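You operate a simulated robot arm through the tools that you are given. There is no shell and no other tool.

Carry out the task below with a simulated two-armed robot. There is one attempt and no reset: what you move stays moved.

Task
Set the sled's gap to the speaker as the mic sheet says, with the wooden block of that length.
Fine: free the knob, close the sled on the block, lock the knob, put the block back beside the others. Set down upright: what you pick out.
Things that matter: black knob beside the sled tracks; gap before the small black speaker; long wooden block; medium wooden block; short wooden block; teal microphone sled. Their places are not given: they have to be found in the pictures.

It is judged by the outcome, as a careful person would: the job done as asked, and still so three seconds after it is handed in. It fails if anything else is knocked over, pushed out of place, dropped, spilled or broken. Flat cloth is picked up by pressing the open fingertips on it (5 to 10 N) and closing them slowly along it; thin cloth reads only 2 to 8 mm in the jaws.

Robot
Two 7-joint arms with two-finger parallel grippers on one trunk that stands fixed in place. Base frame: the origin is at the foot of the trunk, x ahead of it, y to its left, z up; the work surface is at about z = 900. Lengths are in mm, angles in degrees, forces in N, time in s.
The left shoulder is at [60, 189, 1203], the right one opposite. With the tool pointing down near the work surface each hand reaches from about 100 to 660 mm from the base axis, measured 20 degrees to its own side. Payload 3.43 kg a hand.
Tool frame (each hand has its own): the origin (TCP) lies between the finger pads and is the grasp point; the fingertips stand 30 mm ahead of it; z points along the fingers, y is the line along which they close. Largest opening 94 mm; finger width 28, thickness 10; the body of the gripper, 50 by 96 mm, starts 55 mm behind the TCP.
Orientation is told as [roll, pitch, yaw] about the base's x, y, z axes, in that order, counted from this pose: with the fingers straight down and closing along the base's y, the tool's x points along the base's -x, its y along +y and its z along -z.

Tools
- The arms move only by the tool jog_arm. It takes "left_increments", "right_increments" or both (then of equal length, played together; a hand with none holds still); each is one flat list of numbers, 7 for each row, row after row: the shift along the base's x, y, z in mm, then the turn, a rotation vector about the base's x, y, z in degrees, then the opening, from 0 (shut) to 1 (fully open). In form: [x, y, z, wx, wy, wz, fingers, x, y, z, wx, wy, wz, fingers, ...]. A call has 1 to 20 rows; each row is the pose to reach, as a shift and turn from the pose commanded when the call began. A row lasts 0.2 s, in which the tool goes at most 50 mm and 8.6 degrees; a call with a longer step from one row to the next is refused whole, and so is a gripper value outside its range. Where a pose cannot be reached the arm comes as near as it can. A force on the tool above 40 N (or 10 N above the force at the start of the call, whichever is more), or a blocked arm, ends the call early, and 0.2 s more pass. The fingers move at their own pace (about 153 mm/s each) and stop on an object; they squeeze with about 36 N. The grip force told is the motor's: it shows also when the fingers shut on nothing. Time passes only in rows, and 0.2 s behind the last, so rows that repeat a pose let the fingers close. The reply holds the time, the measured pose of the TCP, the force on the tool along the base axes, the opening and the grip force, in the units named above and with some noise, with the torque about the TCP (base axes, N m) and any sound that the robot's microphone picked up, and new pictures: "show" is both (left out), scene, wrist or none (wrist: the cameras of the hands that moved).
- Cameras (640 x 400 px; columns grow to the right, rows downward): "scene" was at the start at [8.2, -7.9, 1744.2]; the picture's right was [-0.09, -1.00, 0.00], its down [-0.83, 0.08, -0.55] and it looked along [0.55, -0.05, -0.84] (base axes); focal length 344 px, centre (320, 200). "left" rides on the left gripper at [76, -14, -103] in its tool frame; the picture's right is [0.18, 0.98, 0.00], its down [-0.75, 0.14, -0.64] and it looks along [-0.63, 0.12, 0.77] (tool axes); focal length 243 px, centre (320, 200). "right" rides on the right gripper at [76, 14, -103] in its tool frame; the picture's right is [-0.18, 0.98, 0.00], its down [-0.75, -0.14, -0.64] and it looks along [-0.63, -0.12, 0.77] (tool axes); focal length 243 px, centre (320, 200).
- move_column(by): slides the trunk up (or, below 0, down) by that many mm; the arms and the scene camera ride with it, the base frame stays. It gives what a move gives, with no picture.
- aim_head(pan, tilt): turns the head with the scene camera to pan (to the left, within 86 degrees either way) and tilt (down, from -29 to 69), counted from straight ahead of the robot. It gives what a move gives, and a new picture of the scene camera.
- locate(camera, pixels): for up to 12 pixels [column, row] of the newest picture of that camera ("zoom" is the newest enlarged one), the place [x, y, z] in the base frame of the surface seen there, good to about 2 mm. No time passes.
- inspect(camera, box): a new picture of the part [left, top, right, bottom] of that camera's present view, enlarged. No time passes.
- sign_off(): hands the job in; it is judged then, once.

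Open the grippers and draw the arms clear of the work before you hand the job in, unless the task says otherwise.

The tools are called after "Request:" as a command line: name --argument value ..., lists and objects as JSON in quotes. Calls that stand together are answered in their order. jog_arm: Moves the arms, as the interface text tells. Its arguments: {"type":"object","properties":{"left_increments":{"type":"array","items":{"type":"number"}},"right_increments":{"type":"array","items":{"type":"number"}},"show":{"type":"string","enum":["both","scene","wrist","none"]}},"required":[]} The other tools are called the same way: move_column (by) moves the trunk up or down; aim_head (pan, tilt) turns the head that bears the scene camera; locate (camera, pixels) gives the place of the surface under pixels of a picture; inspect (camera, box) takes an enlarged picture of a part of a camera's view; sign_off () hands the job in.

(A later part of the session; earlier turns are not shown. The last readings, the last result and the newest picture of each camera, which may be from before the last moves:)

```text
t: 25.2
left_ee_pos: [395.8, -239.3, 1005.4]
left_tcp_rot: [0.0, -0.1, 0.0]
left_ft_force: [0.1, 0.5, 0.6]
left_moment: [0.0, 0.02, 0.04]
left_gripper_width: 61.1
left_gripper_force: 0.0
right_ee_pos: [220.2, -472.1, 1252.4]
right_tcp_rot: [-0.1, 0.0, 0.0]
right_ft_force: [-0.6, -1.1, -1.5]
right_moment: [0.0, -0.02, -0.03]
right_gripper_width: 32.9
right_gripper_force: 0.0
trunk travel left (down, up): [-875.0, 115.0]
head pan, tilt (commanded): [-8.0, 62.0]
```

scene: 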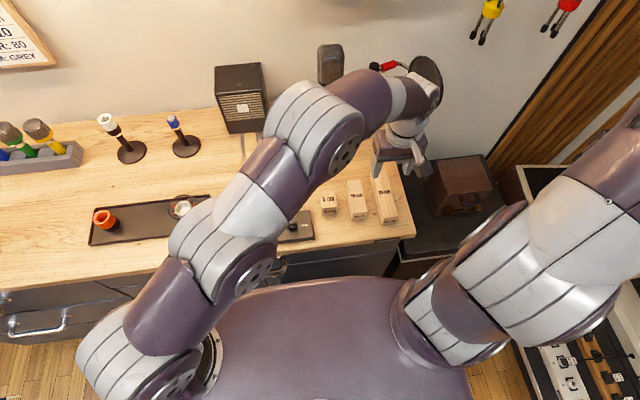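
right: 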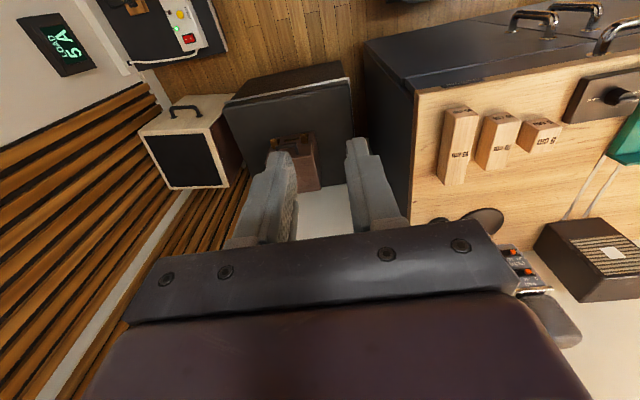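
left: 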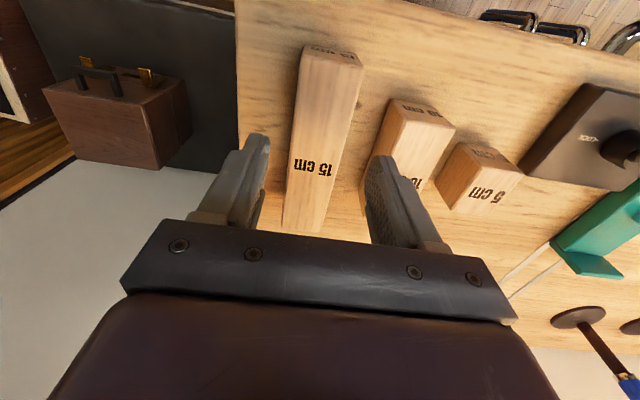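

The block lies centred (columns 293–348 at row 138) under the TCP. I lower to z≈957 so the fingertips cover the top 19 mm and close.

Request:
jog_arm --left_increments '[0, -1, -20, 0, 0, 0, 0.65, 0, -1, -40, 0, 0, 0, 0.65, 0, -1, -48, 0, 0, 0, 0.65, 0, -1, -48, 0, 0, 0, 0.5, 0, -1, -48, 0, 0, 0, 0.4, 0, -1, -48, 0, 0, 0, 0.3, 0, -1, -48, 0, 0, 0, 0.3]' --show "wrist"

```text
t: 26.9
left_ee_pos: [395.7, -242.7, 956.0]
left_tcp_rot: [0.0, 0.0, -0.1]
left_ft_force: [0.4, 0.4, -0.4]
left_moment: [0.02, -0.05, -0.02]
left_gripper_width: 39.5
left_gripper_force: 36.4
right_ee_pos: [221.0, -473.0, 1251.2]
right_tcp_rot: [0.0, 0.0, 0.0]
right_ft_force: [0.5, 0.9, 0.3]
right_moment: [0.02, 0.0, -0.01]
right_gripper_width: 32.9
right_gripper_force: 0.0
trunk travel left (down, up): [-875.0, 115.0]
head pan, tilt (commanded): [-8.0, 62.0]
```

left: 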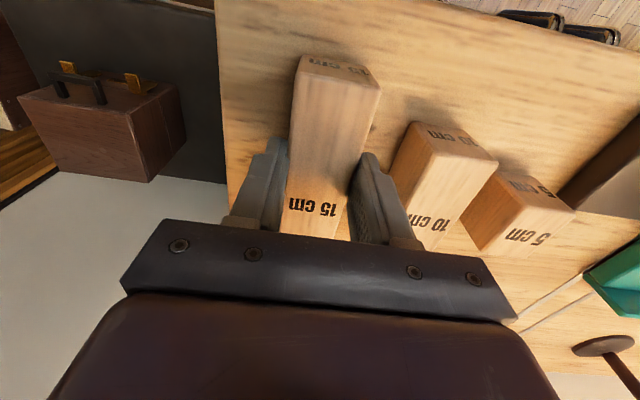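

The block is gripped (39.5 mm, 36 N). I lift it and carry it high (block bottom ≈1064) over to y≈100 in front of the sled's mic.

Request:
jog_arm --left_increments '[0, 0, 20, 0, 0, 0, 0.3, 0, 0, 50, 0, 0, 0, 0.3, -15, 15, 85, 0, 0, 0, 0.3, -30, 40, 120, 0, 0, 0, 0.3, -35, 75, 150, 0, 0, 0, 0.3, -30, 112, 164, 0, 0, 0, 0.3, -20, 150, 164, 0, 0, 0, 0.3, 0, 188, 164, 0, 0, 0, 0.3, 25, 225, 164, 0, 0, 0, 0.3, 50, 260, 164, 0, 0, 0, 0.3, 75, 292, 164, 0, 0, 0, 0.3, 95, 320, 164, 0, 0, 0, 0.3, 115, 342, 164, 0, 0, 0, 0.3, 115, 342, 164, 0, 0, 0, 0.3]' --show "both"

```text
t: 29.9
left_ee_pos: [511.8, 101.0, 1121.3]
left_tcp_rot: [0.0, 0.0, 0.0]
left_ft_force: [0.6, -1.1, -2.0]
left_moment: [0.03, 0.05, 0.01]
left_gripper_width: 39.4
left_gripper_force: 36.1
right_ee_pos: [221.1, -472.1, 1252.0]
right_tcp_rot: [0.0, -0.1, 0.0]
right_ft_force: [0.0, -0.8, -0.3]
right_moment: [0.0, 0.0, 0.02]
right_gripper_width: 33.2
right_gripper_force: 0.1
trunk travel left (down, up): [-875.0, 115.0]
head pan, tilt (commanded): [-8.0, 62.0]
```

scene: 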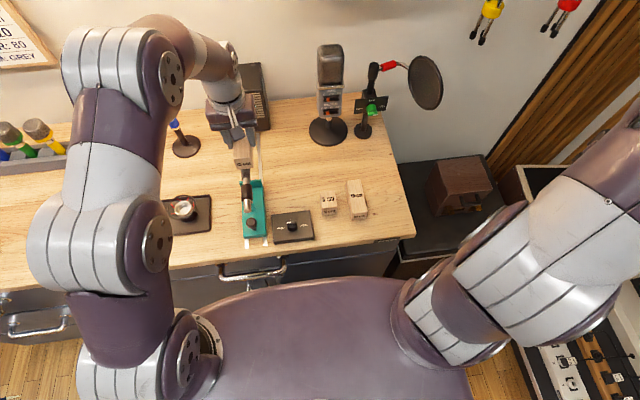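
left: 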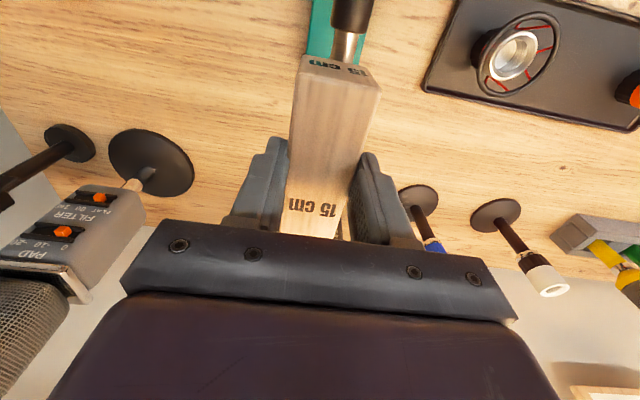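

The block is held level above the gap. I move it forward past the mic tip and lower it to about 25 mm above the bench, leaving ~6 mm to the speaker.

Request:
jog_arm --left_increments '[20, -1, 0, 0, 0, 0, 0.3, 40, -1, 0, 0, 0, 0, 0.3, 58, -1, 0, 0, 0, 0, 0.3, 66, -1, -30, 0, 0, 0, 0.3, 76, -1, -60, 0, 0, 0, 0.3, 85, -1, -90, 0, 0, 0, 0.3, 87, -1, -120, 0, 0, 0, 0.3, 87, -1, -140, 0, 0, 0, 0.3, 87, -1, -140, 0, 0, 0, 0.3]' --show "both"

```text
t: 31.9
left_ee_pos: [597.5, 100.9, 980.3]
left_tcp_rot: [0.0, 0.1, 0.1]
left_ft_force: [-0.4, -0.2, -2.5]
left_moment: [-0.01, 0.04, 0.0]
left_gripper_width: 39.3
left_gripper_force: 35.9
right_ee_pos: [220.1, -472.3, 1251.7]
right_tcp_rot: [0.1, 0.0, 0.0]
right_ft_force: [0.1, -1.0, 0.1]
right_moment: [0.03, 0.03, -0.01]
right_gripper_width: 33.2
right_gripper_force: 0.1
trunk travel left (down, up): [-875.0, 115.0]
head pan, tilt (commanded): [-8.0, 62.0]
```

scene: 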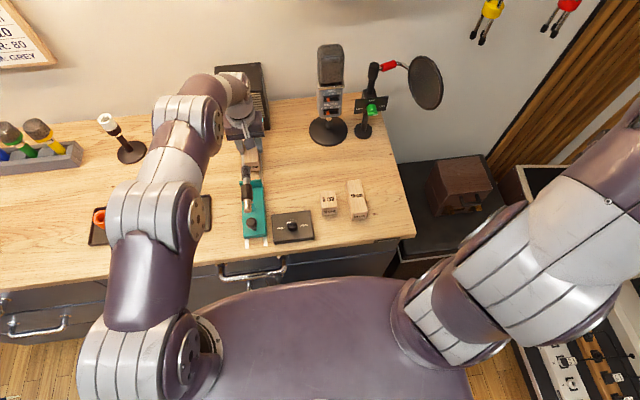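
left: 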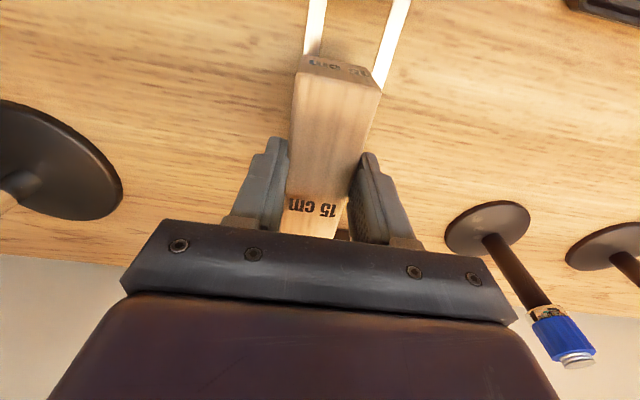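

The block hangs above the tracks in the gap, forces show only its weight. I lower it gently until it rests.

Request:
jog_arm --left_increments '[0, 0, -8, 0, 0, 0, 0.3, 0, 0, -16, 0, 0, 0, 0.3, 0, 0, -20, 0, 0, 0, 0.3, 0, 0, -22, 0, 0, 0, 0.3, 0, 0, -22, 0, 0, 0, 0.3]' --show "wrist"

```text
t: 33.0
left_ee_pos: [596.8, 99.9, 957.8]
left_tcp_rot: [0.0, 0.0, 0.0]
left_ft_force: [-0.4, 0.4, -1.4]
left_moment: [0.01, 0.03, -0.02]
left_gripper_width: 39.2
left_gripper_force: 35.9
right_ee_pos: [220.8, -472.3, 1251.0]
right_tcp_rot: [0.1, -0.1, 0.0]
right_ft_force: [-0.2, 0.2, 0.1]
right_moment: [0.03, 0.03, 0.01]
right_gripper_width: 32.5
right_gripper_force: 0.1
trunk travel left (down, up): [-875.0, 115.0]
head pan, tilt (commanded): [-8.0, 62.0]
```

left: 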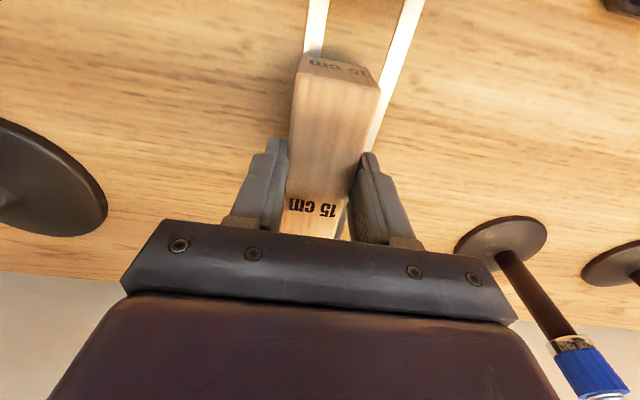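

I lower in 1 mm steps to feel the contact.

Request:
jog_arm --left_increments '[0, 0, -1, 0, 0, 0, 0.3, 0, 0, -2, 0, 0, 0, 0.3, 0, 0, -2, 0, 0, 0, 0.3]' --show "none"

```text
t: 33.9
left_ee_pos: [597.0, 100.1, 955.2]
left_tcp_rot: [0.0, 0.0, -0.1]
left_ft_force: [-0.5, -0.6, -0.6]
left_moment: [-0.03, -0.06, 0.05]
left_gripper_width: 39.3
left_gripper_force: 35.8
right_ee_pos: [221.3, -472.4, 1253.1]
right_tcp_rot: [0.0, 0.0, 0.0]
right_ft_force: [-0.3, -0.3, 0.2]
right_moment: [0.02, 0.01, 0.01]
right_gripper_width: 32.7
right_gripper_force: 0.0
trunk travel left (down, up): [-875.0, 115.0]
head pan, tilt (commanded): [-8.0, 62.0]
```

The block's weight is off the hand (Fz ≈ 0, z equal to the pick height), so it rests. I open the fingers and look.

Request:
jog_arm --left_increments '[0, 0, 0, 0, 0, 0, 0.45, 0, 0, 0, 0, 0, 0, 0.6, 0, 0, 0, 0, 0, 0, 0.65]' --show "wrist"

```text
t: 34.6
left_ee_pos: [598.2, 99.8, 957.1]
left_tcp_rot: [0.0, 0.1, 0.0]
left_ft_force: [-0.3, 0.3, -0.4]
left_moment: [0.01, 0.01, 0.03]
left_gripper_width: 61.0
left_gripper_force: 0.1
right_ee_pos: [221.0, -472.0, 1251.8]
right_tcp_rot: [0.1, 0.0, 0.0]
right_ft_force: [0.3, 0.3, 0.1]
right_moment: [0.0, 0.02, 0.03]
right_gripper_width: 33.0
right_gripper_force: 0.0
trunk travel left (down, up): [-875.0, 115.0]
head pan, tilt (commanded): [-8.0, 62.0]
```

left: 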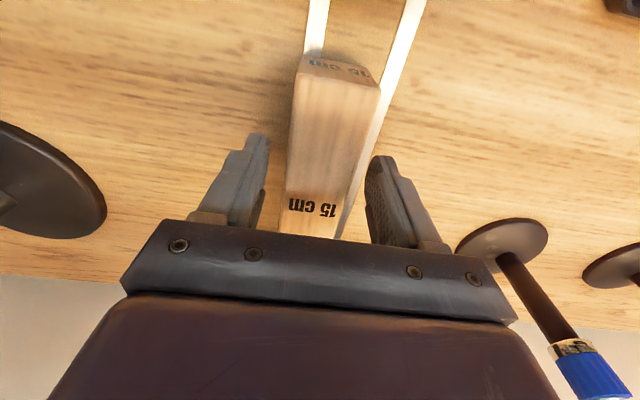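

The block stands still. I raise the left hand straight up and then draw it back to the left side for a free view.

Request:
jog_arm --left_increments '[0, 0, 30, 0, 0, 0, 0.65, 0, 0, 70, 0, 0, 0, 0.65, -20, 0, 105, 0, 0, 0, 0.65, -50, 0, 140, 0, 0, 0, 0.65, -80, 10, 175, 0, 0, 0, 0.65, -110, 40, 195, 0, 0, 0, 0.65, -140, 78, 205, 0, 0, 0, 0.65, -170, 115, 210, 0, 0, 0, 0.65, -200, 150, 215, 0, 0, 0, 0.65, -230, 165, 245, 0, 0, 0, 0.65, -265, 172, 280, 0, 0, 0, 0.65]' --show "both"

```text
t: 37.0
left_ee_pos: [326.3, 272.8, 1237.9]
left_tcp_rot: [0.0, -0.1, 0.0]
left_ft_force: [-0.8, 0.6, 0.3]
left_moment: [-0.03, -0.01, 0.03]
left_gripper_width: 60.9
left_gripper_force: 0.0
right_ee_pos: [219.3, -473.5, 1251.7]
right_tcp_rot: [0.1, -0.2, 0.0]
right_ft_force: [0.0, -0.2, -0.8]
right_moment: [-0.03, -0.02, 0.0]
right_gripper_width: 33.0
right_gripper_force: 0.1
trunk travel left (down, up): [-875.0, 115.0]
head pan, tilt (commanded): [-8.0, 62.0]
```

scene: 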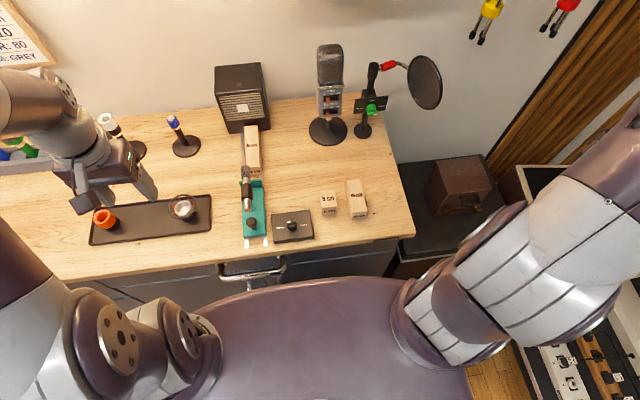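
left: 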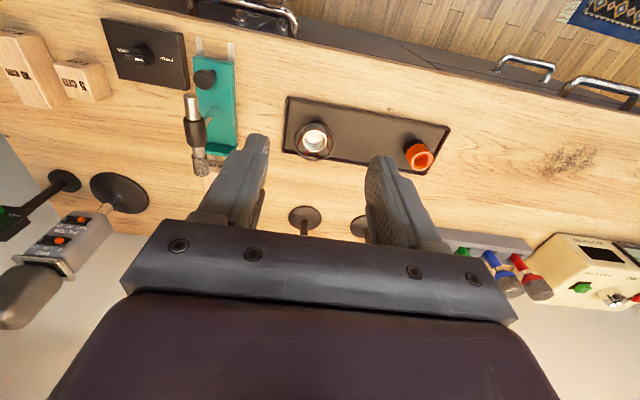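

I enlarge the gap to check the block between sled and speaker.

Request:
inspect --camera "scene" --box '[205, 100, 305, 190]'

```text
4.44 times, centred on (255, 145) of scene
```

zoom: 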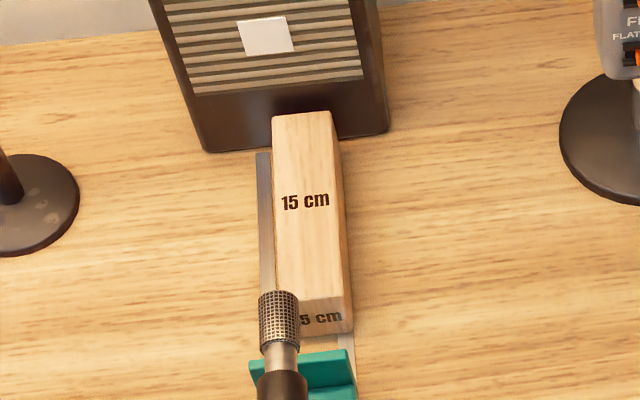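

Request:
locate --camera "zoom" --pixels '[[300, 116], [305, 300], [280, 150], [335, 150], [280, 116], [330, 114], [305, 208], [300, 104], [330, 358], [330, 352], [345, 356], [320, 325]]'

```text
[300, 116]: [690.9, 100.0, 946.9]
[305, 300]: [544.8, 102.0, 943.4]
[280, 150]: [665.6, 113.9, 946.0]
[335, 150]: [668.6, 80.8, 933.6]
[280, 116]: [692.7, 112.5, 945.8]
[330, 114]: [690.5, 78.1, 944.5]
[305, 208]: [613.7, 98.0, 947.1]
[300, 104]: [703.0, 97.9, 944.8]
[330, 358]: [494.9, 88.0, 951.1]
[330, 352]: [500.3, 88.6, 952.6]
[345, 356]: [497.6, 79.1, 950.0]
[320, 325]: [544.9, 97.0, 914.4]
```

The block lies straight with its ends at x≈544.5 and 694; sled lip front ≈501, speaker ≈703. I bring the right hand (fingers closed) behind the sled's rear edge, and shift the left arm farther left.

Request:
jog_arm --right_increments '[7, 38, 0, 0, 0, 0, 0.2, 14, 76, 0, 0, 0, 0, 0.0, 21, 114, 0, 0, 0, 0, 0.0, 28, 152, 0, 0, 0, 0, 0.0, 35, 190, 0, 0, 0, 0, 0.0, 42, 228, 0, 0, 0, 0, 0.0, 49, 266, 0, 0, 0, 0, 0.0, 56, 304, 0, 0, 0, 0, 0.0, 63, 342, 0, 0, 0, 0, 0.0, 70, 380, 0, 0, 0, 0, 0.0, 77, 418, -10, 0, 0, 0, 0.0, 84, 456, -30, 0, 0, 0, 0.0, 91, 494, -60, 0, 0, 0, 0.0, 96, 532, -90, 0, 0, 0, 0.0, 98, 565, -120, 0, 0, 0, 0.0, 98, 579, -150, 0, 0, 0, 0.0, 98, 579, -150, 0, 0, 0, 0.0]' --left_increments '[0, 10, 0, 0, 0, 0, 0.65, 0, 20, 0, 0, 0, 0, 0.65, 0, 30, 0, 0, 0, 0, 0.65, 0, 40, 0, 0, 0, 0, 0.65, 0, 50, 0, 0, 0, 0, 0.65, 0, 60, 0, 0, 0, 0, 0.65, 0, 70, 0, 0, 0, 0, 0.65, 0, 70, 0, 0, 0, 0, 0.65, 0, 70, 0, 0, 0, 0, 0.65, 0, 70, 0, 0, 0, 0, 0.65, 0, 70, 0, 0, 0, 0, 0.65, 0, 70, 0, 0, 0, 0, 0.65, 0, 70, 0, 0, 0, 0, 0.65, 0, 70, 0, 0, 0, 0, 0.65, 0, 70, 0, 0, 0, 0, 0.65, 0, 70, 0, 0, 0, 0, 0.65, 0, 70, 0, 0, 0, 0, 0.65]' --show "both"

```text
t: 40.6
left_ee_pos: [332.4, 341.2, 1238.6]
left_tcp_rot: [-0.1, 0.0, 0.0]
left_ft_force: [-1.1, -0.4, 0.1]
left_moment: [0.02, -0.02, 0.02]
left_gripper_width: 61.0
left_gripper_force: 0.1
right_ee_pos: [320.1, 106.8, 1100.1]
right_tcp_rot: [-0.1, 0.0, 0.0]
right_ft_force: [0.2, -1.0, -0.1]
right_moment: [0.01, 0.0, 0.03]
right_gripper_width: 0.0
right_gripper_force: 33.3
trunk travel left (down, up): [-875.0, 115.0]
head pan, tilt (commanded): [-8.0, 62.0]
```

scene: 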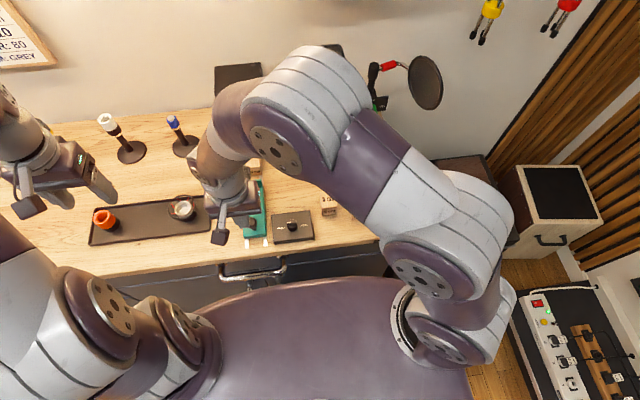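
right: 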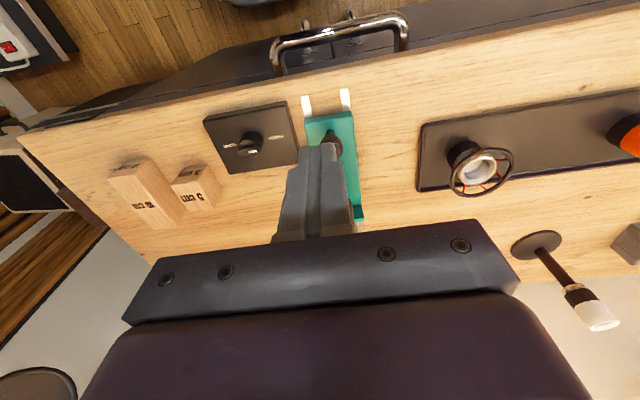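
left: 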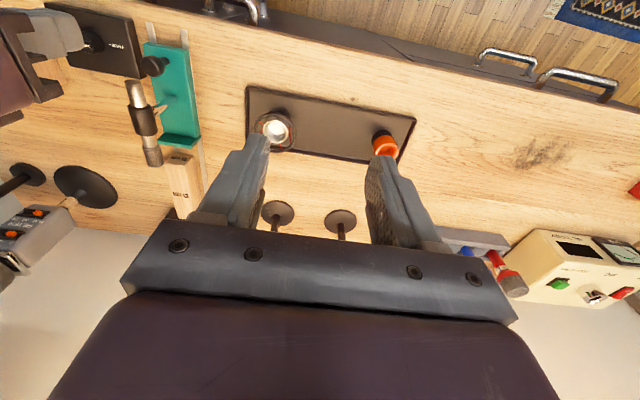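

I lower the right hand behind the sled (x≈320) to fingertip height z≈910.

Request:
jog_arm --right_increments '[0, 0, -40, 0, 0, 0, 0.0, 0, 0, -80, 0, 0, 0, 0.0, 0, 0, -120, 0, 0, 0, 0.0, 0, 0, -145, 0, 0, 0, 0.0, 0, 0, -158, 0, 0, 0, 0.0, 0, 0, -158, 0, 0, 0, 0.0]' --show "both"

```text
t: 42.0
left_ee_pos: [333.5, 341.7, 1238.5]
left_tcp_rot: [0.0, 0.0, -0.1]
left_ft_force: [0.3, 0.3, 0.0]
left_moment: [0.02, 0.01, -0.02]
left_gripper_width: 61.0
left_gripper_force: 0.0
right_ee_pos: [318.7, 106.0, 944.0]
right_tcp_rot: [0.0, -0.1, 0.0]
right_ft_force: [-0.8, -0.7, -0.4]
right_moment: [0.0, 0.0, 0.02]
right_gripper_width: 0.0
right_gripper_force: 33.1
trunk travel left (down, up): [-875.0, 115.0]
head pan, tilt (commanded): [-8.0, 62.0]
```

scene: 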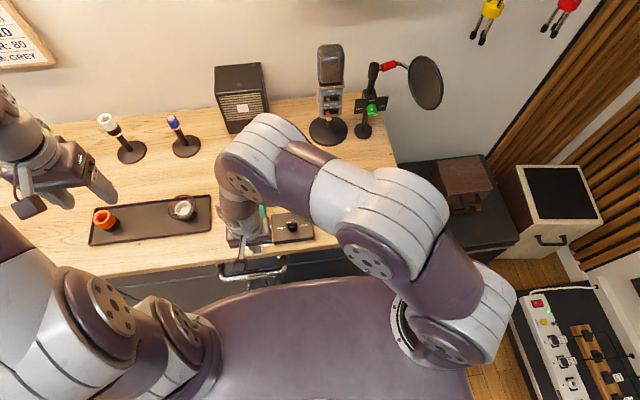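
right: 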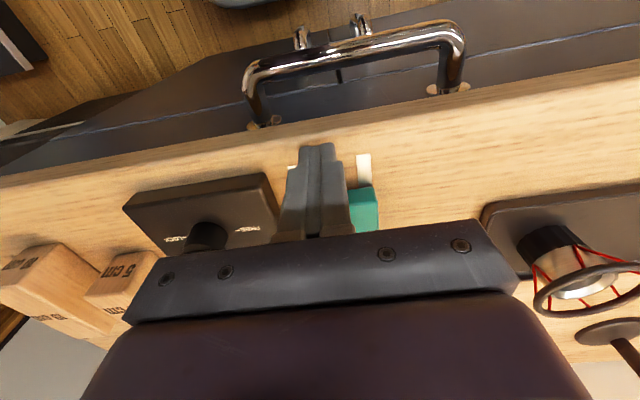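

The fingertips are at about z 914 behind the sled. I lower 4 mm and move forward slowly to make contact with the sled's rear edge.

Request:
jog_arm --right_increments '[0, 1, -4, 0, 0, 0, 0.0, 6, 1, -4, 0, 0, 0, 0.0, 12, 1, -4, 0, 0, 0, 0.0, 16, 1, -4, 0, 0, 0, 0.0, 20, 1, -4, 0, 0, 0, 0.0, 23, 1, -4, 0, 0, 0, 0.0, 26, 1, -4, 0, 0, 0, 0.0, 29, 1, -4, 0, 0, 0, 0.0]' --show "both"

```text
t: 43.9
left_ee_pos: [332.1, 341.8, 1238.2]
left_tcp_rot: [0.0, 0.0, 0.1]
left_ft_force: [0.4, 0.1, -0.6]
left_moment: [0.0, -0.04, 0.0]
left_gripper_width: 61.2
left_gripper_force: 0.2
right_ee_pos: [347.3, 109.4, 940.3]
right_tcp_rot: [0.0, 0.0, 0.0]
right_ft_force: [-1.4, -0.6, -0.5]
right_moment: [0.06, -0.05, -0.07]
right_gripper_width: 0.0
right_gripper_force: 33.5
trunk travel left (down, up): [-875.0, 115.0]
head pan, tilt (commanded): [-8.0, 62.0]
```

scene: 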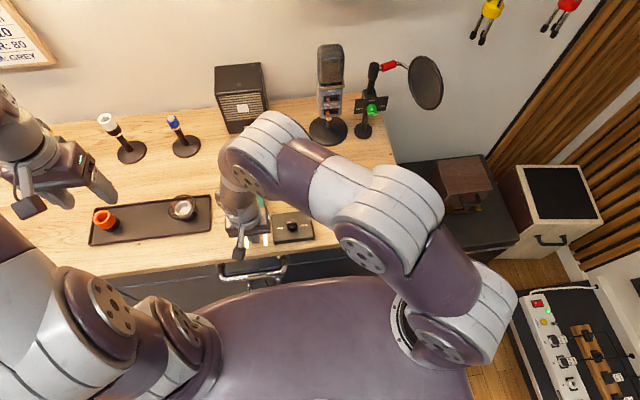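
right: 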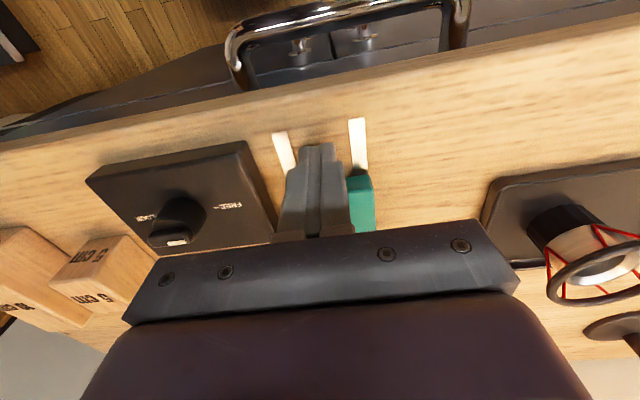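

The force is only −1.4 N, the sled seems to be sliding. I check the lip's place through the left wrist camera.

Request:
inspect --camera "left" --box '[100, 20, 260, 220]'

```text
2.00 times, centred on (180, 120) of left
```

zoom: 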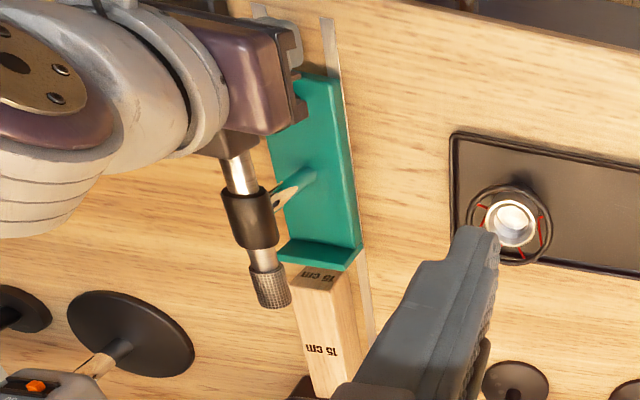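

Request:
locate --camera "zoom" --pixels '[[330, 264], [310, 258], [345, 266], [340, 250], [320, 290], [322, 355], [320, 325], [335, 268]]'

```text
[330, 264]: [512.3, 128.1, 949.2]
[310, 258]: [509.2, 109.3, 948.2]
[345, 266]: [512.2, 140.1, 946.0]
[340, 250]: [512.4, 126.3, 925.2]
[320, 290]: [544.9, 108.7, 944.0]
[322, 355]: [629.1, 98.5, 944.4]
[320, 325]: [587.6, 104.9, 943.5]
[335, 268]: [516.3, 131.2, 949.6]
```

The lip is now at about x≈514, block end at 544.5. I push on 24 mm in small steps.

Request:
jog_arm --right_increments '[3, 0, 0, 0, 0, 0, 0.0, 6, 0, 0, 0, 0, 0, 0.0, 9, 0, 0, 0, 0, 0, 0.0, 12, 0, 0, 0, 0, 0, 0.0, 15, 0, 0, 0, 0, 0, 0.0, 18, 0, 0, 0, 0, 0, 0.0, 21, 0, 0, 0, 0, 0, 0.0, 24, 0, 0, 0, 0, 0, 0.0]' --show "none"

Request:
inspect --camera "left" --box '[100, 20, 260, 220]'

```text
t: 45.6
left_ee_pos: [331.8, 342.0, 1238.3]
left_tcp_rot: [0.0, 0.1, 0.0]
left_ft_force: [0.6, 0.5, -0.1]
left_moment: [-0.01, -0.01, 0.01]
left_gripper_width: 61.0
left_gripper_force: 0.1
right_ee_pos: [369.7, 107.5, 940.6]
right_tcp_rot: [0.0, 0.0, 0.0]
right_ft_force: [-1.2, 0.3, -0.6]
right_moment: [-0.06, -0.08, 0.02]
right_gripper_width: 0.1
right_gripper_force: 32.3
trunk travel left (down, up): [-875.0, 115.0]
head pan, tilt (commanded): [-8.0, 62.0]
```

```text
2.00 times, centred on (180, 120) of left
```

zoom: 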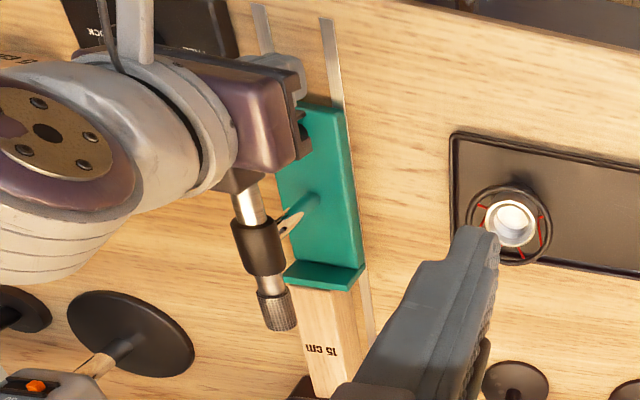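

Request:
locate --camera "zoom" --pixels '[[330, 288], [310, 284], [345, 288], [325, 292], [325, 300], [320, 355], [325, 284], [318, 288]]'

```text
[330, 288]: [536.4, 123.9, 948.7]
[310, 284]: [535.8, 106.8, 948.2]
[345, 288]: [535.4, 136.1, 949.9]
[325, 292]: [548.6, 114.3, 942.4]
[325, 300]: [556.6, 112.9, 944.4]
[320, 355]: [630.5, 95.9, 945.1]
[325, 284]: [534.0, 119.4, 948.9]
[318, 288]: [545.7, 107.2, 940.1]
```

The lip is a few mm from the block's end. I push on 8 mm in 1 mm steps and watch the force.

Request:
jog_arm --right_increments '[1, 0, 0, 0, 0, 0, 0.0, 2, 0, 0, 0, 0, 0, 0.0, 3, 0, 0, 0, 0, 0, 0.0, 4, 0, 0, 0, 0, 0, 0.0, 5, 0, 0, 0, 0, 0, 0.0, 6, 0, 0, 0, 0, 0, 0.0, 7, 0, 0, 0, 0, 0, 0.0, 8, 0, 0, 0, 0, 0, 0.0]' --show "none"

Request:
inspect --camera "left" --box '[140, 60, 240, 220]'

Request:
inspect --camera "scene" --box '[200, 50, 300, 160]'

```text
t: 47.5
left_ee_pos: [333.2, 342.1, 1237.9]
left_tcp_rot: [0.0, 0.0, 0.1]
left_ft_force: [-0.4, 0.9, -0.5]
left_moment: [0.02, 0.01, -0.01]
left_gripper_width: 61.1
left_gripper_force: 0.0
right_ee_pos: [377.8, 106.7, 941.3]
right_tcp_rot: [-0.1, 0.1, 0.0]
right_ft_force: [-0.7, 0.3, -0.8]
right_moment: [-0.08, -0.05, 0.0]
right_gripper_width: 0.1
right_gripper_force: 33.4
trunk travel left (down, up): [-875.0, 115.0]
head pan, tilt (commanded): [-8.0, 62.0]
```

```text
2.50 times, centred on (190, 140) of left
```

zoom: 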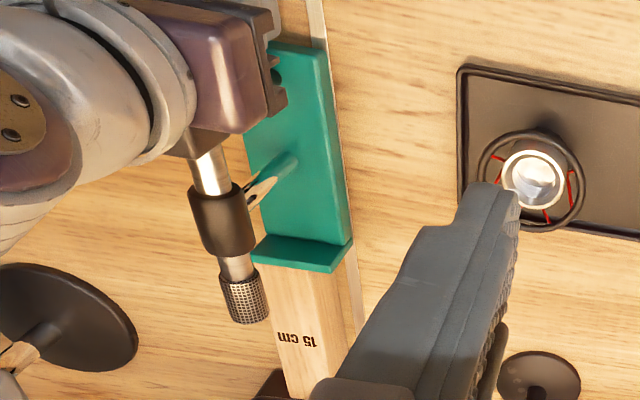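

```text
3.64 times, centred on (250, 105) of scene
```

zoom: 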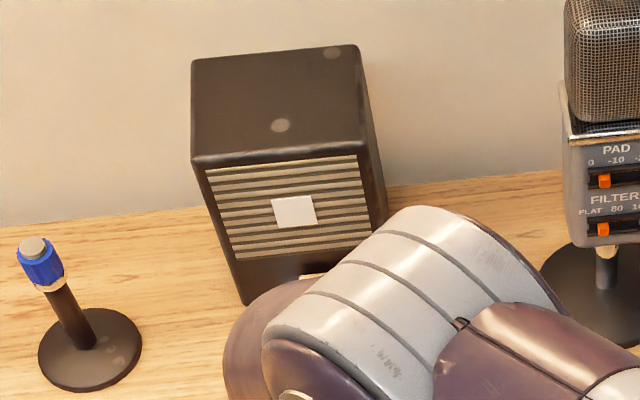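

Request:
locate --camera "scene" --pixels '[[222, 115], [245, 115], [262, 108], [230, 125]]'

Request:
inspect --camera "left" --box '[170, 130, 230, 210]'

```text
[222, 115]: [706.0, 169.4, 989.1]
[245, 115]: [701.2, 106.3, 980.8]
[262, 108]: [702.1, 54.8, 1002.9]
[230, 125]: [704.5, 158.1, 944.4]
```

```text
5.00 times, centred on (200, 170) of left
```

zoom: 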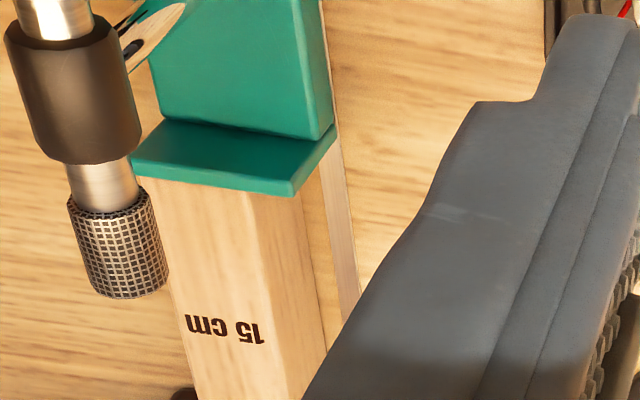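

Request:
locate --camera "zoom" --pixels '[[220, 180], [220, 188], [220, 200], [160, 172], [290, 190], [225, 330], [300, 180], [200, 160]]'

```text
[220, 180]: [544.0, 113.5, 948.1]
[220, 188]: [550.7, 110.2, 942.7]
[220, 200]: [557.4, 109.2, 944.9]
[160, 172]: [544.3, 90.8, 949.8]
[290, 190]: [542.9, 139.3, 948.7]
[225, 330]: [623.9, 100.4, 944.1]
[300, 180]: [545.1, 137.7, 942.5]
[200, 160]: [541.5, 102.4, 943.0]
```

The lip front is at ≈545, meeting the block. I push on 6 mm in 1 mm steps.

Request:
jog_arm --right_increments '[1, 0, 0, 0, 0, 0, 0.0, 2, 0, 0, 0, 0, 0, 0.0, 3, 0, 0, 0, 0, 0, 0.0, 4, 0, 0, 0, 0, 0, 0.0, 5, 0, 0, 0, 0, 0, 0.0, 6, 0, 0, 0, 0, 0, 0.0]' --show "none"

Request:
inspect --camera "left" --box '[150, 110, 240, 220]'

```text
t: 48.9
left_ee_pos: [331.4, 341.3, 1239.2]
left_tcp_rot: [0.0, 0.0, 0.0]
left_ft_force: [-0.6, -0.1, 0.4]
left_moment: [-0.02, -0.04, 0.04]
left_gripper_width: 61.0
left_gripper_force: 0.0
right_ee_pos: [384.4, 107.6, 941.8]
right_tcp_rot: [0.0, 0.0, 0.0]
right_ft_force: [-2.8, -0.6, 1.1]
right_moment: [0.03, -0.26, -0.01]
right_gripper_width: 0.1
right_gripper_force: 32.6
trunk travel left (down, up): [-875.0, 115.0]
head pan, tilt (commanded): [-8.0, 62.0]
```

```text
3.64 times, centred on (195, 165) of left
```

zoom: 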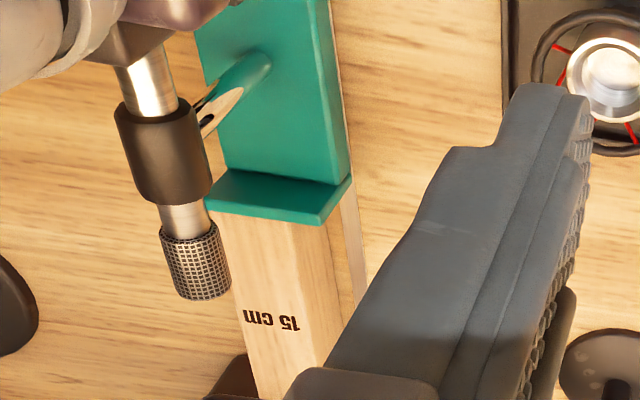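

The force rises to about −2.8 N (sled plus block). I continue 3 mm in 0.75 mm steps and watch.

Request:
jog_arm --right_increments '[0.7, 0, 0, 0, 0, 0, 0.0, 1.4, 0, 0, 0, 0, 0, 0.0, 2.1, 0, 0, 0, 0, 0, 0.0, 2.1, 0, 0, 0, 0, 0, 0.0]' --show "none"

Request:
inspect --camera "scene" --box '[200, 50, 300, 160]'

```text
t: 49.9
left_ee_pos: [328.9, 341.9, 1239.5]
left_tcp_rot: [0.0, -0.1, 0.1]
left_ft_force: [-0.4, 0.5, 0.1]
left_moment: [0.01, 0.01, 0.01]
left_gripper_width: 61.6
left_gripper_force: 0.1
right_ee_pos: [385.1, 107.1, 942.4]
right_tcp_rot: [0.1, -0.1, 0.0]
right_ft_force: [-18.7, 1.0, 5.5]
right_moment: [0.0, -1.42, 0.03]
right_gripper_width: 0.0
right_gripper_force: 32.9
trunk travel left (down, up): [-875.0, 115.0]
head pan, tilt (commanded): [-8.0, 62.0]
```

```text
3.64 times, centred on (250, 105) of scene
```

zoom: 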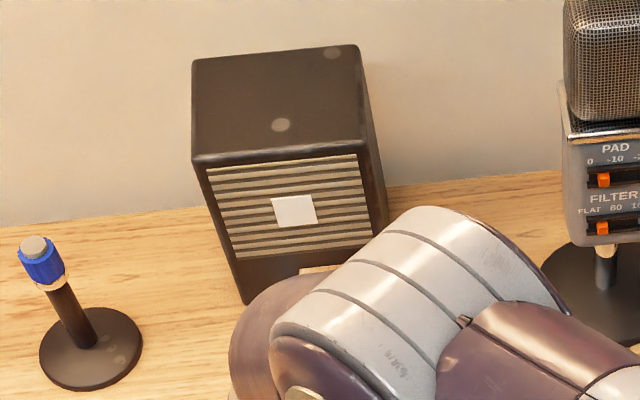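

The force jumped to −18.7 N with the speaker unmoved: block is pressed between lip and speaker. I ease off, back the hand away from the sled and lift.

Request:
jog_arm --right_increments '[-1, 0, 0, 0, 0, 0, 0.0, -2, 0, 0, 0, 0, 0, 0.0, -4, 0, 0, 0, 0, 0, 0.0, -10, 0, 0, 0, 0, 0, 0.0, -20, 0, 0, 0, 0, 0, 0.0, -30, 0, 5, 0, 0, 0, 0.0, -35, 0, 40, 0, 0, 0, 0.0, -35, 0, 80, 0, 0, 0, 0.0, -35, 0, 120, 0, 0, 0, 0.0, -35, 0, 150, 0, 0, 0, 0.0]' --show "both"

Request:
inspect --camera "left" --box '[140, 100, 240, 220]'

```text
t: 52.0
left_ee_pos: [330.6, 341.0, 1237.9]
left_tcp_rot: [0.0, 0.0, 0.0]
left_ft_force: [-0.2, 0.2, 0.1]
left_moment: [0.01, 0.03, -0.02]
left_gripper_width: 61.1
left_gripper_force: 0.0
right_ee_pos: [352.0, 105.0, 1091.3]
right_tcp_rot: [-0.1, -0.1, 0.0]
right_ft_force: [-0.3, -1.2, 0.2]
right_moment: [-0.02, 0.0, -0.01]
right_gripper_width: 0.0
right_gripper_force: 32.7
trunk travel left (down, up): [-875.0, 115.0]
head pan, tilt (commanded): [-8.0, 62.0]
```

scene: 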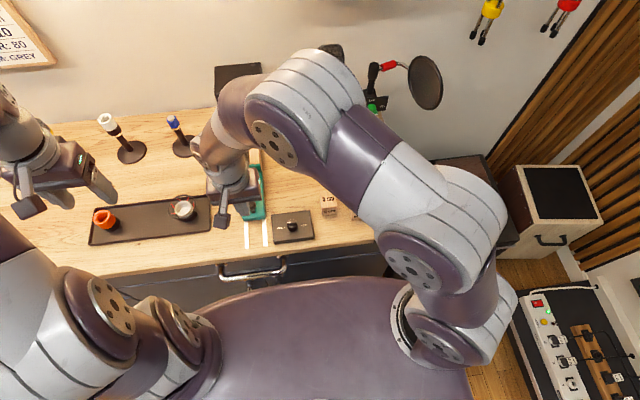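
right: 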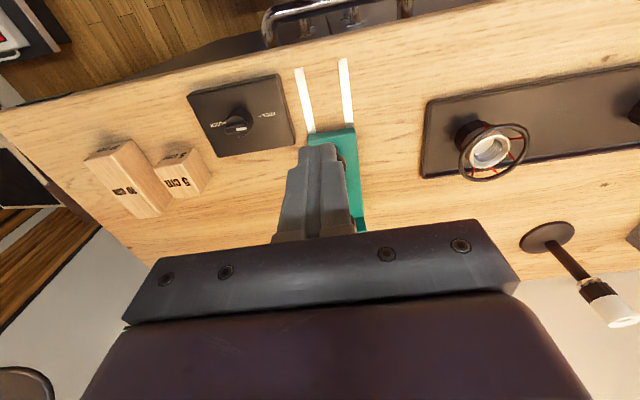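

```text
3.33 times, centred on (190, 160) of left
```

zoom: 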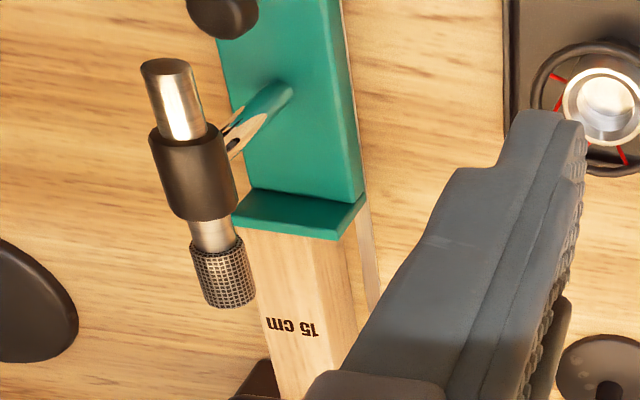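

The lip is flush against the block. Now I turn the right hand to yaw +90 above the knob at [365.5, 11.5] with fingers opened.

Request:
jog_arm --right_increments '[1, -8, 5, 0, 0, 7.5, 0.1, 2, -16, 10, 0, 0, 15, 0.2, 3, -24, 10, 0, 0, 22.5, 0.35, 4, -32, 10, 0, 0, 30, 0.35, 5, -40, 10, 0, 0, 37.5, 0.35, 6, -48, 10, 0, 0, 45, 0.35, 7, -56, 10, 0, 0, 52.5, 0.35, 8, -64, 10, 0, 0, 60, 0.35, 9, -72, 10, 0, 0, 67.5, 0.35, 10, -80, 10, 0, 0, 75, 0.35, 12, -88, 5, 0, 0, 82.5, 0.35, 13, -95, 0, 0, 0, 90, 0.35, 13, -95, -30, 0, 0, 90, 0.35, 13, -95, -60, 0, 0, 90, 0.35, 13, -95, -60, 0, 0, 90, 0.35]' --show "both"

```text
t: 55.2
left_ee_pos: [332.4, 341.4, 1239.1]
left_tcp_rot: [0.0, 0.1, 0.0]
left_ft_force: [-0.2, -0.2, 0.0]
left_moment: [-0.02, 0.04, -0.02]
left_gripper_width: 61.1
left_gripper_force: 0.0
right_ee_pos: [365.1, 11.2, 1030.6]
right_tcp_rot: [0.1, 0.0, 90.0]
right_ft_force: [0.1, 0.7, -0.7]
right_moment: [0.01, 0.02, 0.0]
right_gripper_width: 33.0
right_gripper_force: 0.0
trunk travel left (down, up): [-875.0, 115.0]
head pan, tilt (commanded): [-8.0, 62.0]
```

scene: 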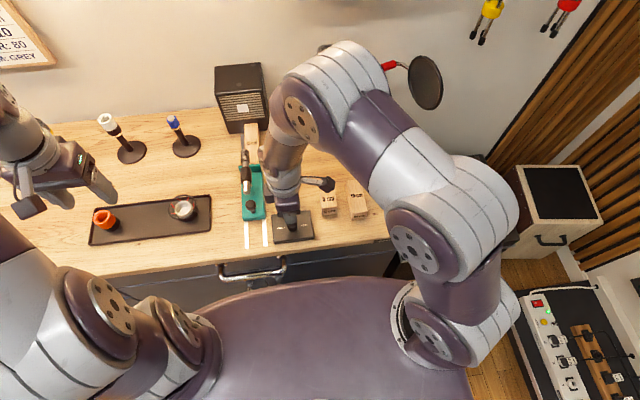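
right: 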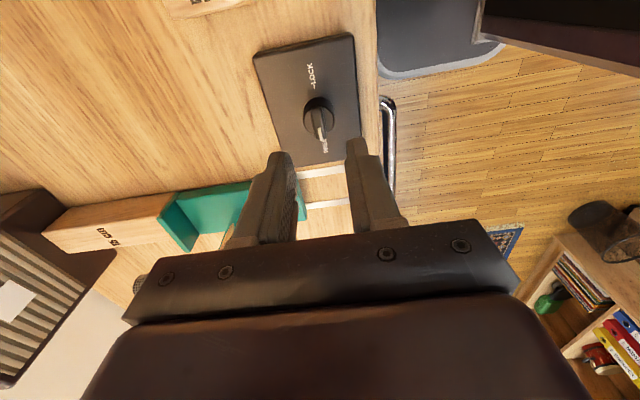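

The knob is centred below the TCP (at [320,118]). I lower to z≈973 and close on the ridge.

Request:
jog_arm --right_increments '[0, 0, -30, 0, 0, 0, 0.35, 0, 0, -50, 0, 0, 0, 0.35, 0, 0, -57, 0, 0, 0, 0.35, 0, 0, -57, 0, 0, 0, 0.2, 0, 0, -57, 0, 0, 0, 0.1, 0, 0, -57, 0, 0, 0, 0.0, 0, 0, -57, 0, 0, 0, 0.0]' --show "wrist"

```text
t: 56.9
left_ee_pos: [332.7, 342.7, 1237.6]
left_tcp_rot: [0.0, 0.1, 0.0]
left_ft_force: [-0.7, -0.4, -0.9]
left_moment: [0.0, 0.0, 0.0]
left_gripper_width: 61.0
left_gripper_force: 0.1
right_ee_pos: [366.3, 14.7, 974.3]
right_tcp_rot: [-0.1, 0.0, 90.0]
right_ft_force: [-0.9, 1.4, -3.9]
right_moment: [0.28, 0.03, -0.03]
right_gripper_width: 9.4
right_gripper_force: 43.5
trunk travel left (down, up): [-875.0, 115.0]
head pan, tilt (commanded): [-8.0, 62.0]
```

right: 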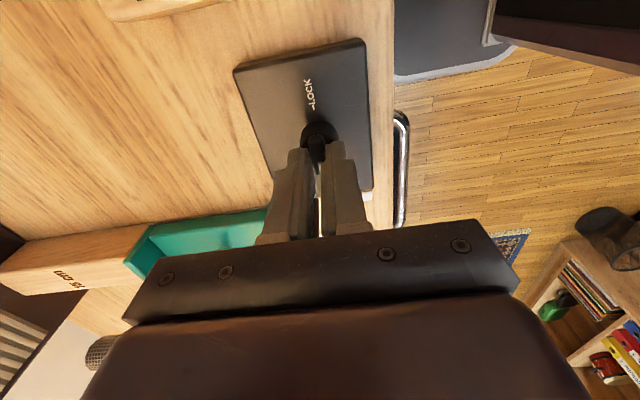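

The ridge is gripped (9.4 mm). I turn clockwise back, first 88°.

Request:
jog_arm --right_increments '[0, 0, 0, 0, 0, -7, 0.0, 0, 0, 0, 0, 0, -14, 0.0, 0, 0, 0, 0, 0, -21, 0.0, 0, 0, 0, 0, 0, -28, 0.0, 0, 0, 0, 0, 0, -35, 0.0, 0, 0, 0, 0, 0, -42, 0.0, 0, 0, 0, 0, 0, -49, 0.0, 0, 0, 0, 0, 0, -56, 0.0, 0, 0, 0, 0, 0, -63, 0.0, 0, 0, 0, 0, 0, -70, 0.0, 0, 0, 0, 0, 0, -77, 0.0, 0, 0, 0, 0, 0, -84, 0.0, 0, 0, 0, 0, 0, -88, 0.0]' --show "wrist"

```text
t: 59.6
left_ee_pos: [332.9, 340.4, 1237.9]
left_tcp_rot: [0.1, 0.1, 0.1]
left_ft_force: [0.5, -0.2, 0.5]
left_moment: [0.01, 0.02, 0.03]
left_gripper_width: 61.1
left_gripper_force: 0.1
right_ee_pos: [367.9, 12.4, 974.4]
right_tcp_rot: [0.2, -0.1, 2.0]
right_ft_force: [17.0, -9.8, 18.5]
right_moment: [-0.36, -0.58, 0.01]
right_gripper_width: 9.6
right_gripper_force: 43.5
trunk travel left (down, up): [-875.0, 115.0]
head pan, tilt (commanded): [-8.0, 62.0]
```

right: 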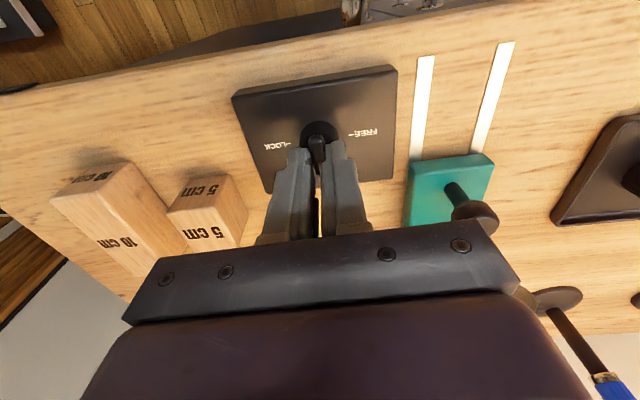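

Halfway; there's some side force (17 N in x, 18 in z), so I correct by about +1.5 mm in x and +0.8 mm in z while turning the remaining 92°.

Request:
jog_arm --right_increments '[1, -0.5, 0.5, 0, 0, -4, 0.0, 1.5, -0.8, 0.8, 0, 0, -10, 0.0, 1.5, -0.8, 0.8, 0, 0, -17, 0.0, 1.5, -0.8, 0.8, 0, 0, -24, 0.0, 1.5, -0.8, 0.8, 0, 0, -31, 0.0, 1.5, -0.8, 0.8, 0, 0, -38, 0.0, 1.5, -0.8, 0.8, 0, 0, -45, 0.0, 1.5, -0.8, 0.8, 0, 0, -52, 0.0, 1.5, -0.8, 0.8, 0, 0, -59, 0.0, 1.5, -0.8, 0.8, 0, 0, -66, 0.0, 1.5, -0.8, 0.8, 0, 0, -73, 0.0, 1.5, -0.8, 0.8, 0, 0, -80, 0.0, 1.5, -0.8, 0.8, 0, 0, -87, 0.0, 1.5, -0.8, 0.8, 0, 0, -92, 0.0]' --show "both"

```text
t: 62.6
left_ee_pos: [333.1, 340.2, 1237.7]
left_tcp_rot: [0.1, 0.0, 0.0]
left_ft_force: [0.3, -0.3, -0.4]
left_moment: [0.01, 0.01, -0.02]
left_gripper_width: 61.1
left_gripper_force: 0.1
right_ee_pos: [365.8, 10.7, 974.8]
right_tcp_rot: [-0.3, 0.1, -90.2]
right_ft_force: [1.8, -11.2, -3.3]
right_moment: [0.15, -0.12, 0.07]
right_gripper_width: 9.7
right_gripper_force: 43.4
trunk travel left (down, up): [-875.0, 115.0]
head pan, tilt (commanded): [-8.0, 62.0]
```

scene: 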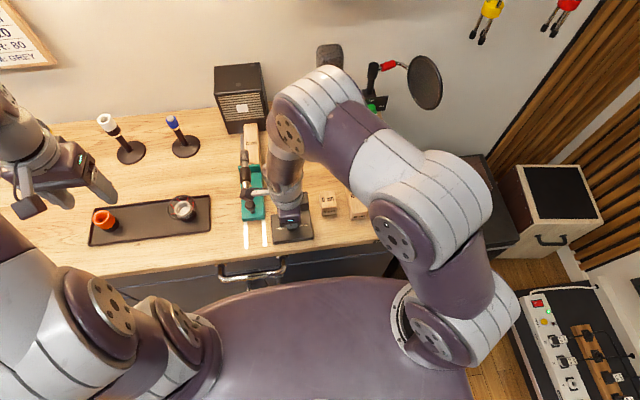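
right: 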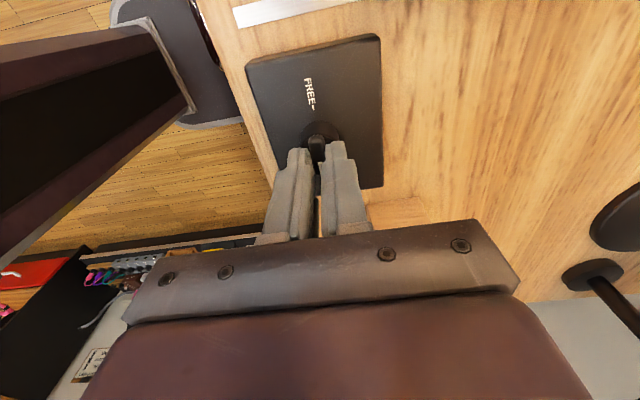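

The knob has been turned through 180° back. I open the fingers and lift straight up to check the pointer.

Request:
jog_arm --right_increments '[0, 0, 0, 0, 0, 0, 0.2, 0, 0, 0, 0, 0, 0, 0.35, 0, 0, 10, 0, 0, 0, 0.35, 0, 0, 40, 0, 0, 0, 0.35, 0, 0, 80, 0, 0, 0, 0.35, 0, 0, 120, 0, 0, 0, 0.35]' --show "none"

Request:
inspect --camera "right" --box '[265, 20, 385, 150]'

Request:
inspect --camera "left" --box '[100, 40, 260, 220]'

```text
t: 64.0
left_ee_pos: [330.9, 341.0, 1239.0]
left_tcp_rot: [0.0, 0.0, -0.1]
left_ft_force: [-0.3, 0.3, 0.1]
left_moment: [-0.02, 0.0, 0.01]
left_gripper_width: 61.1
left_gripper_force: 0.0
right_ee_pos: [367.0, 8.4, 1095.6]
right_tcp_rot: [0.0, 0.0, -90.1]
right_ft_force: [0.1, -0.4, -0.4]
right_moment: [0.0, -0.01, 0.0]
right_gripper_width: 32.9
right_gripper_force: 0.1
trunk travel left (down, up): [-875.0, 115.0]
head pan, tilt (commanded): [-8.0, 62.0]
```

```text
3.08 times, centred on (325, 85) of right
```

zoom: 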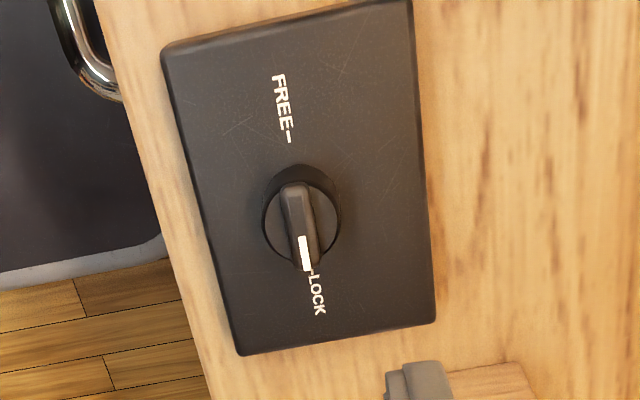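

```text
2.22 times, centred on (180, 130) of left
```

zoom: 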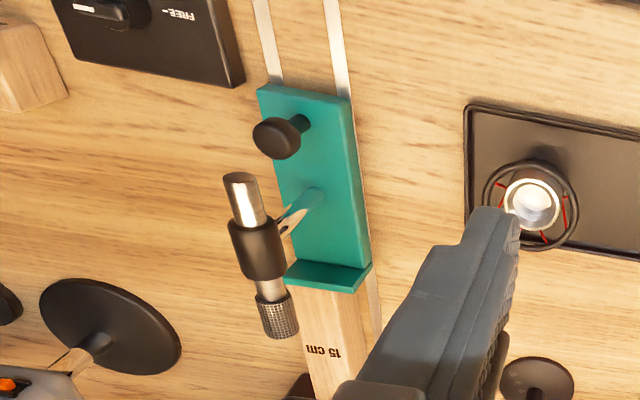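

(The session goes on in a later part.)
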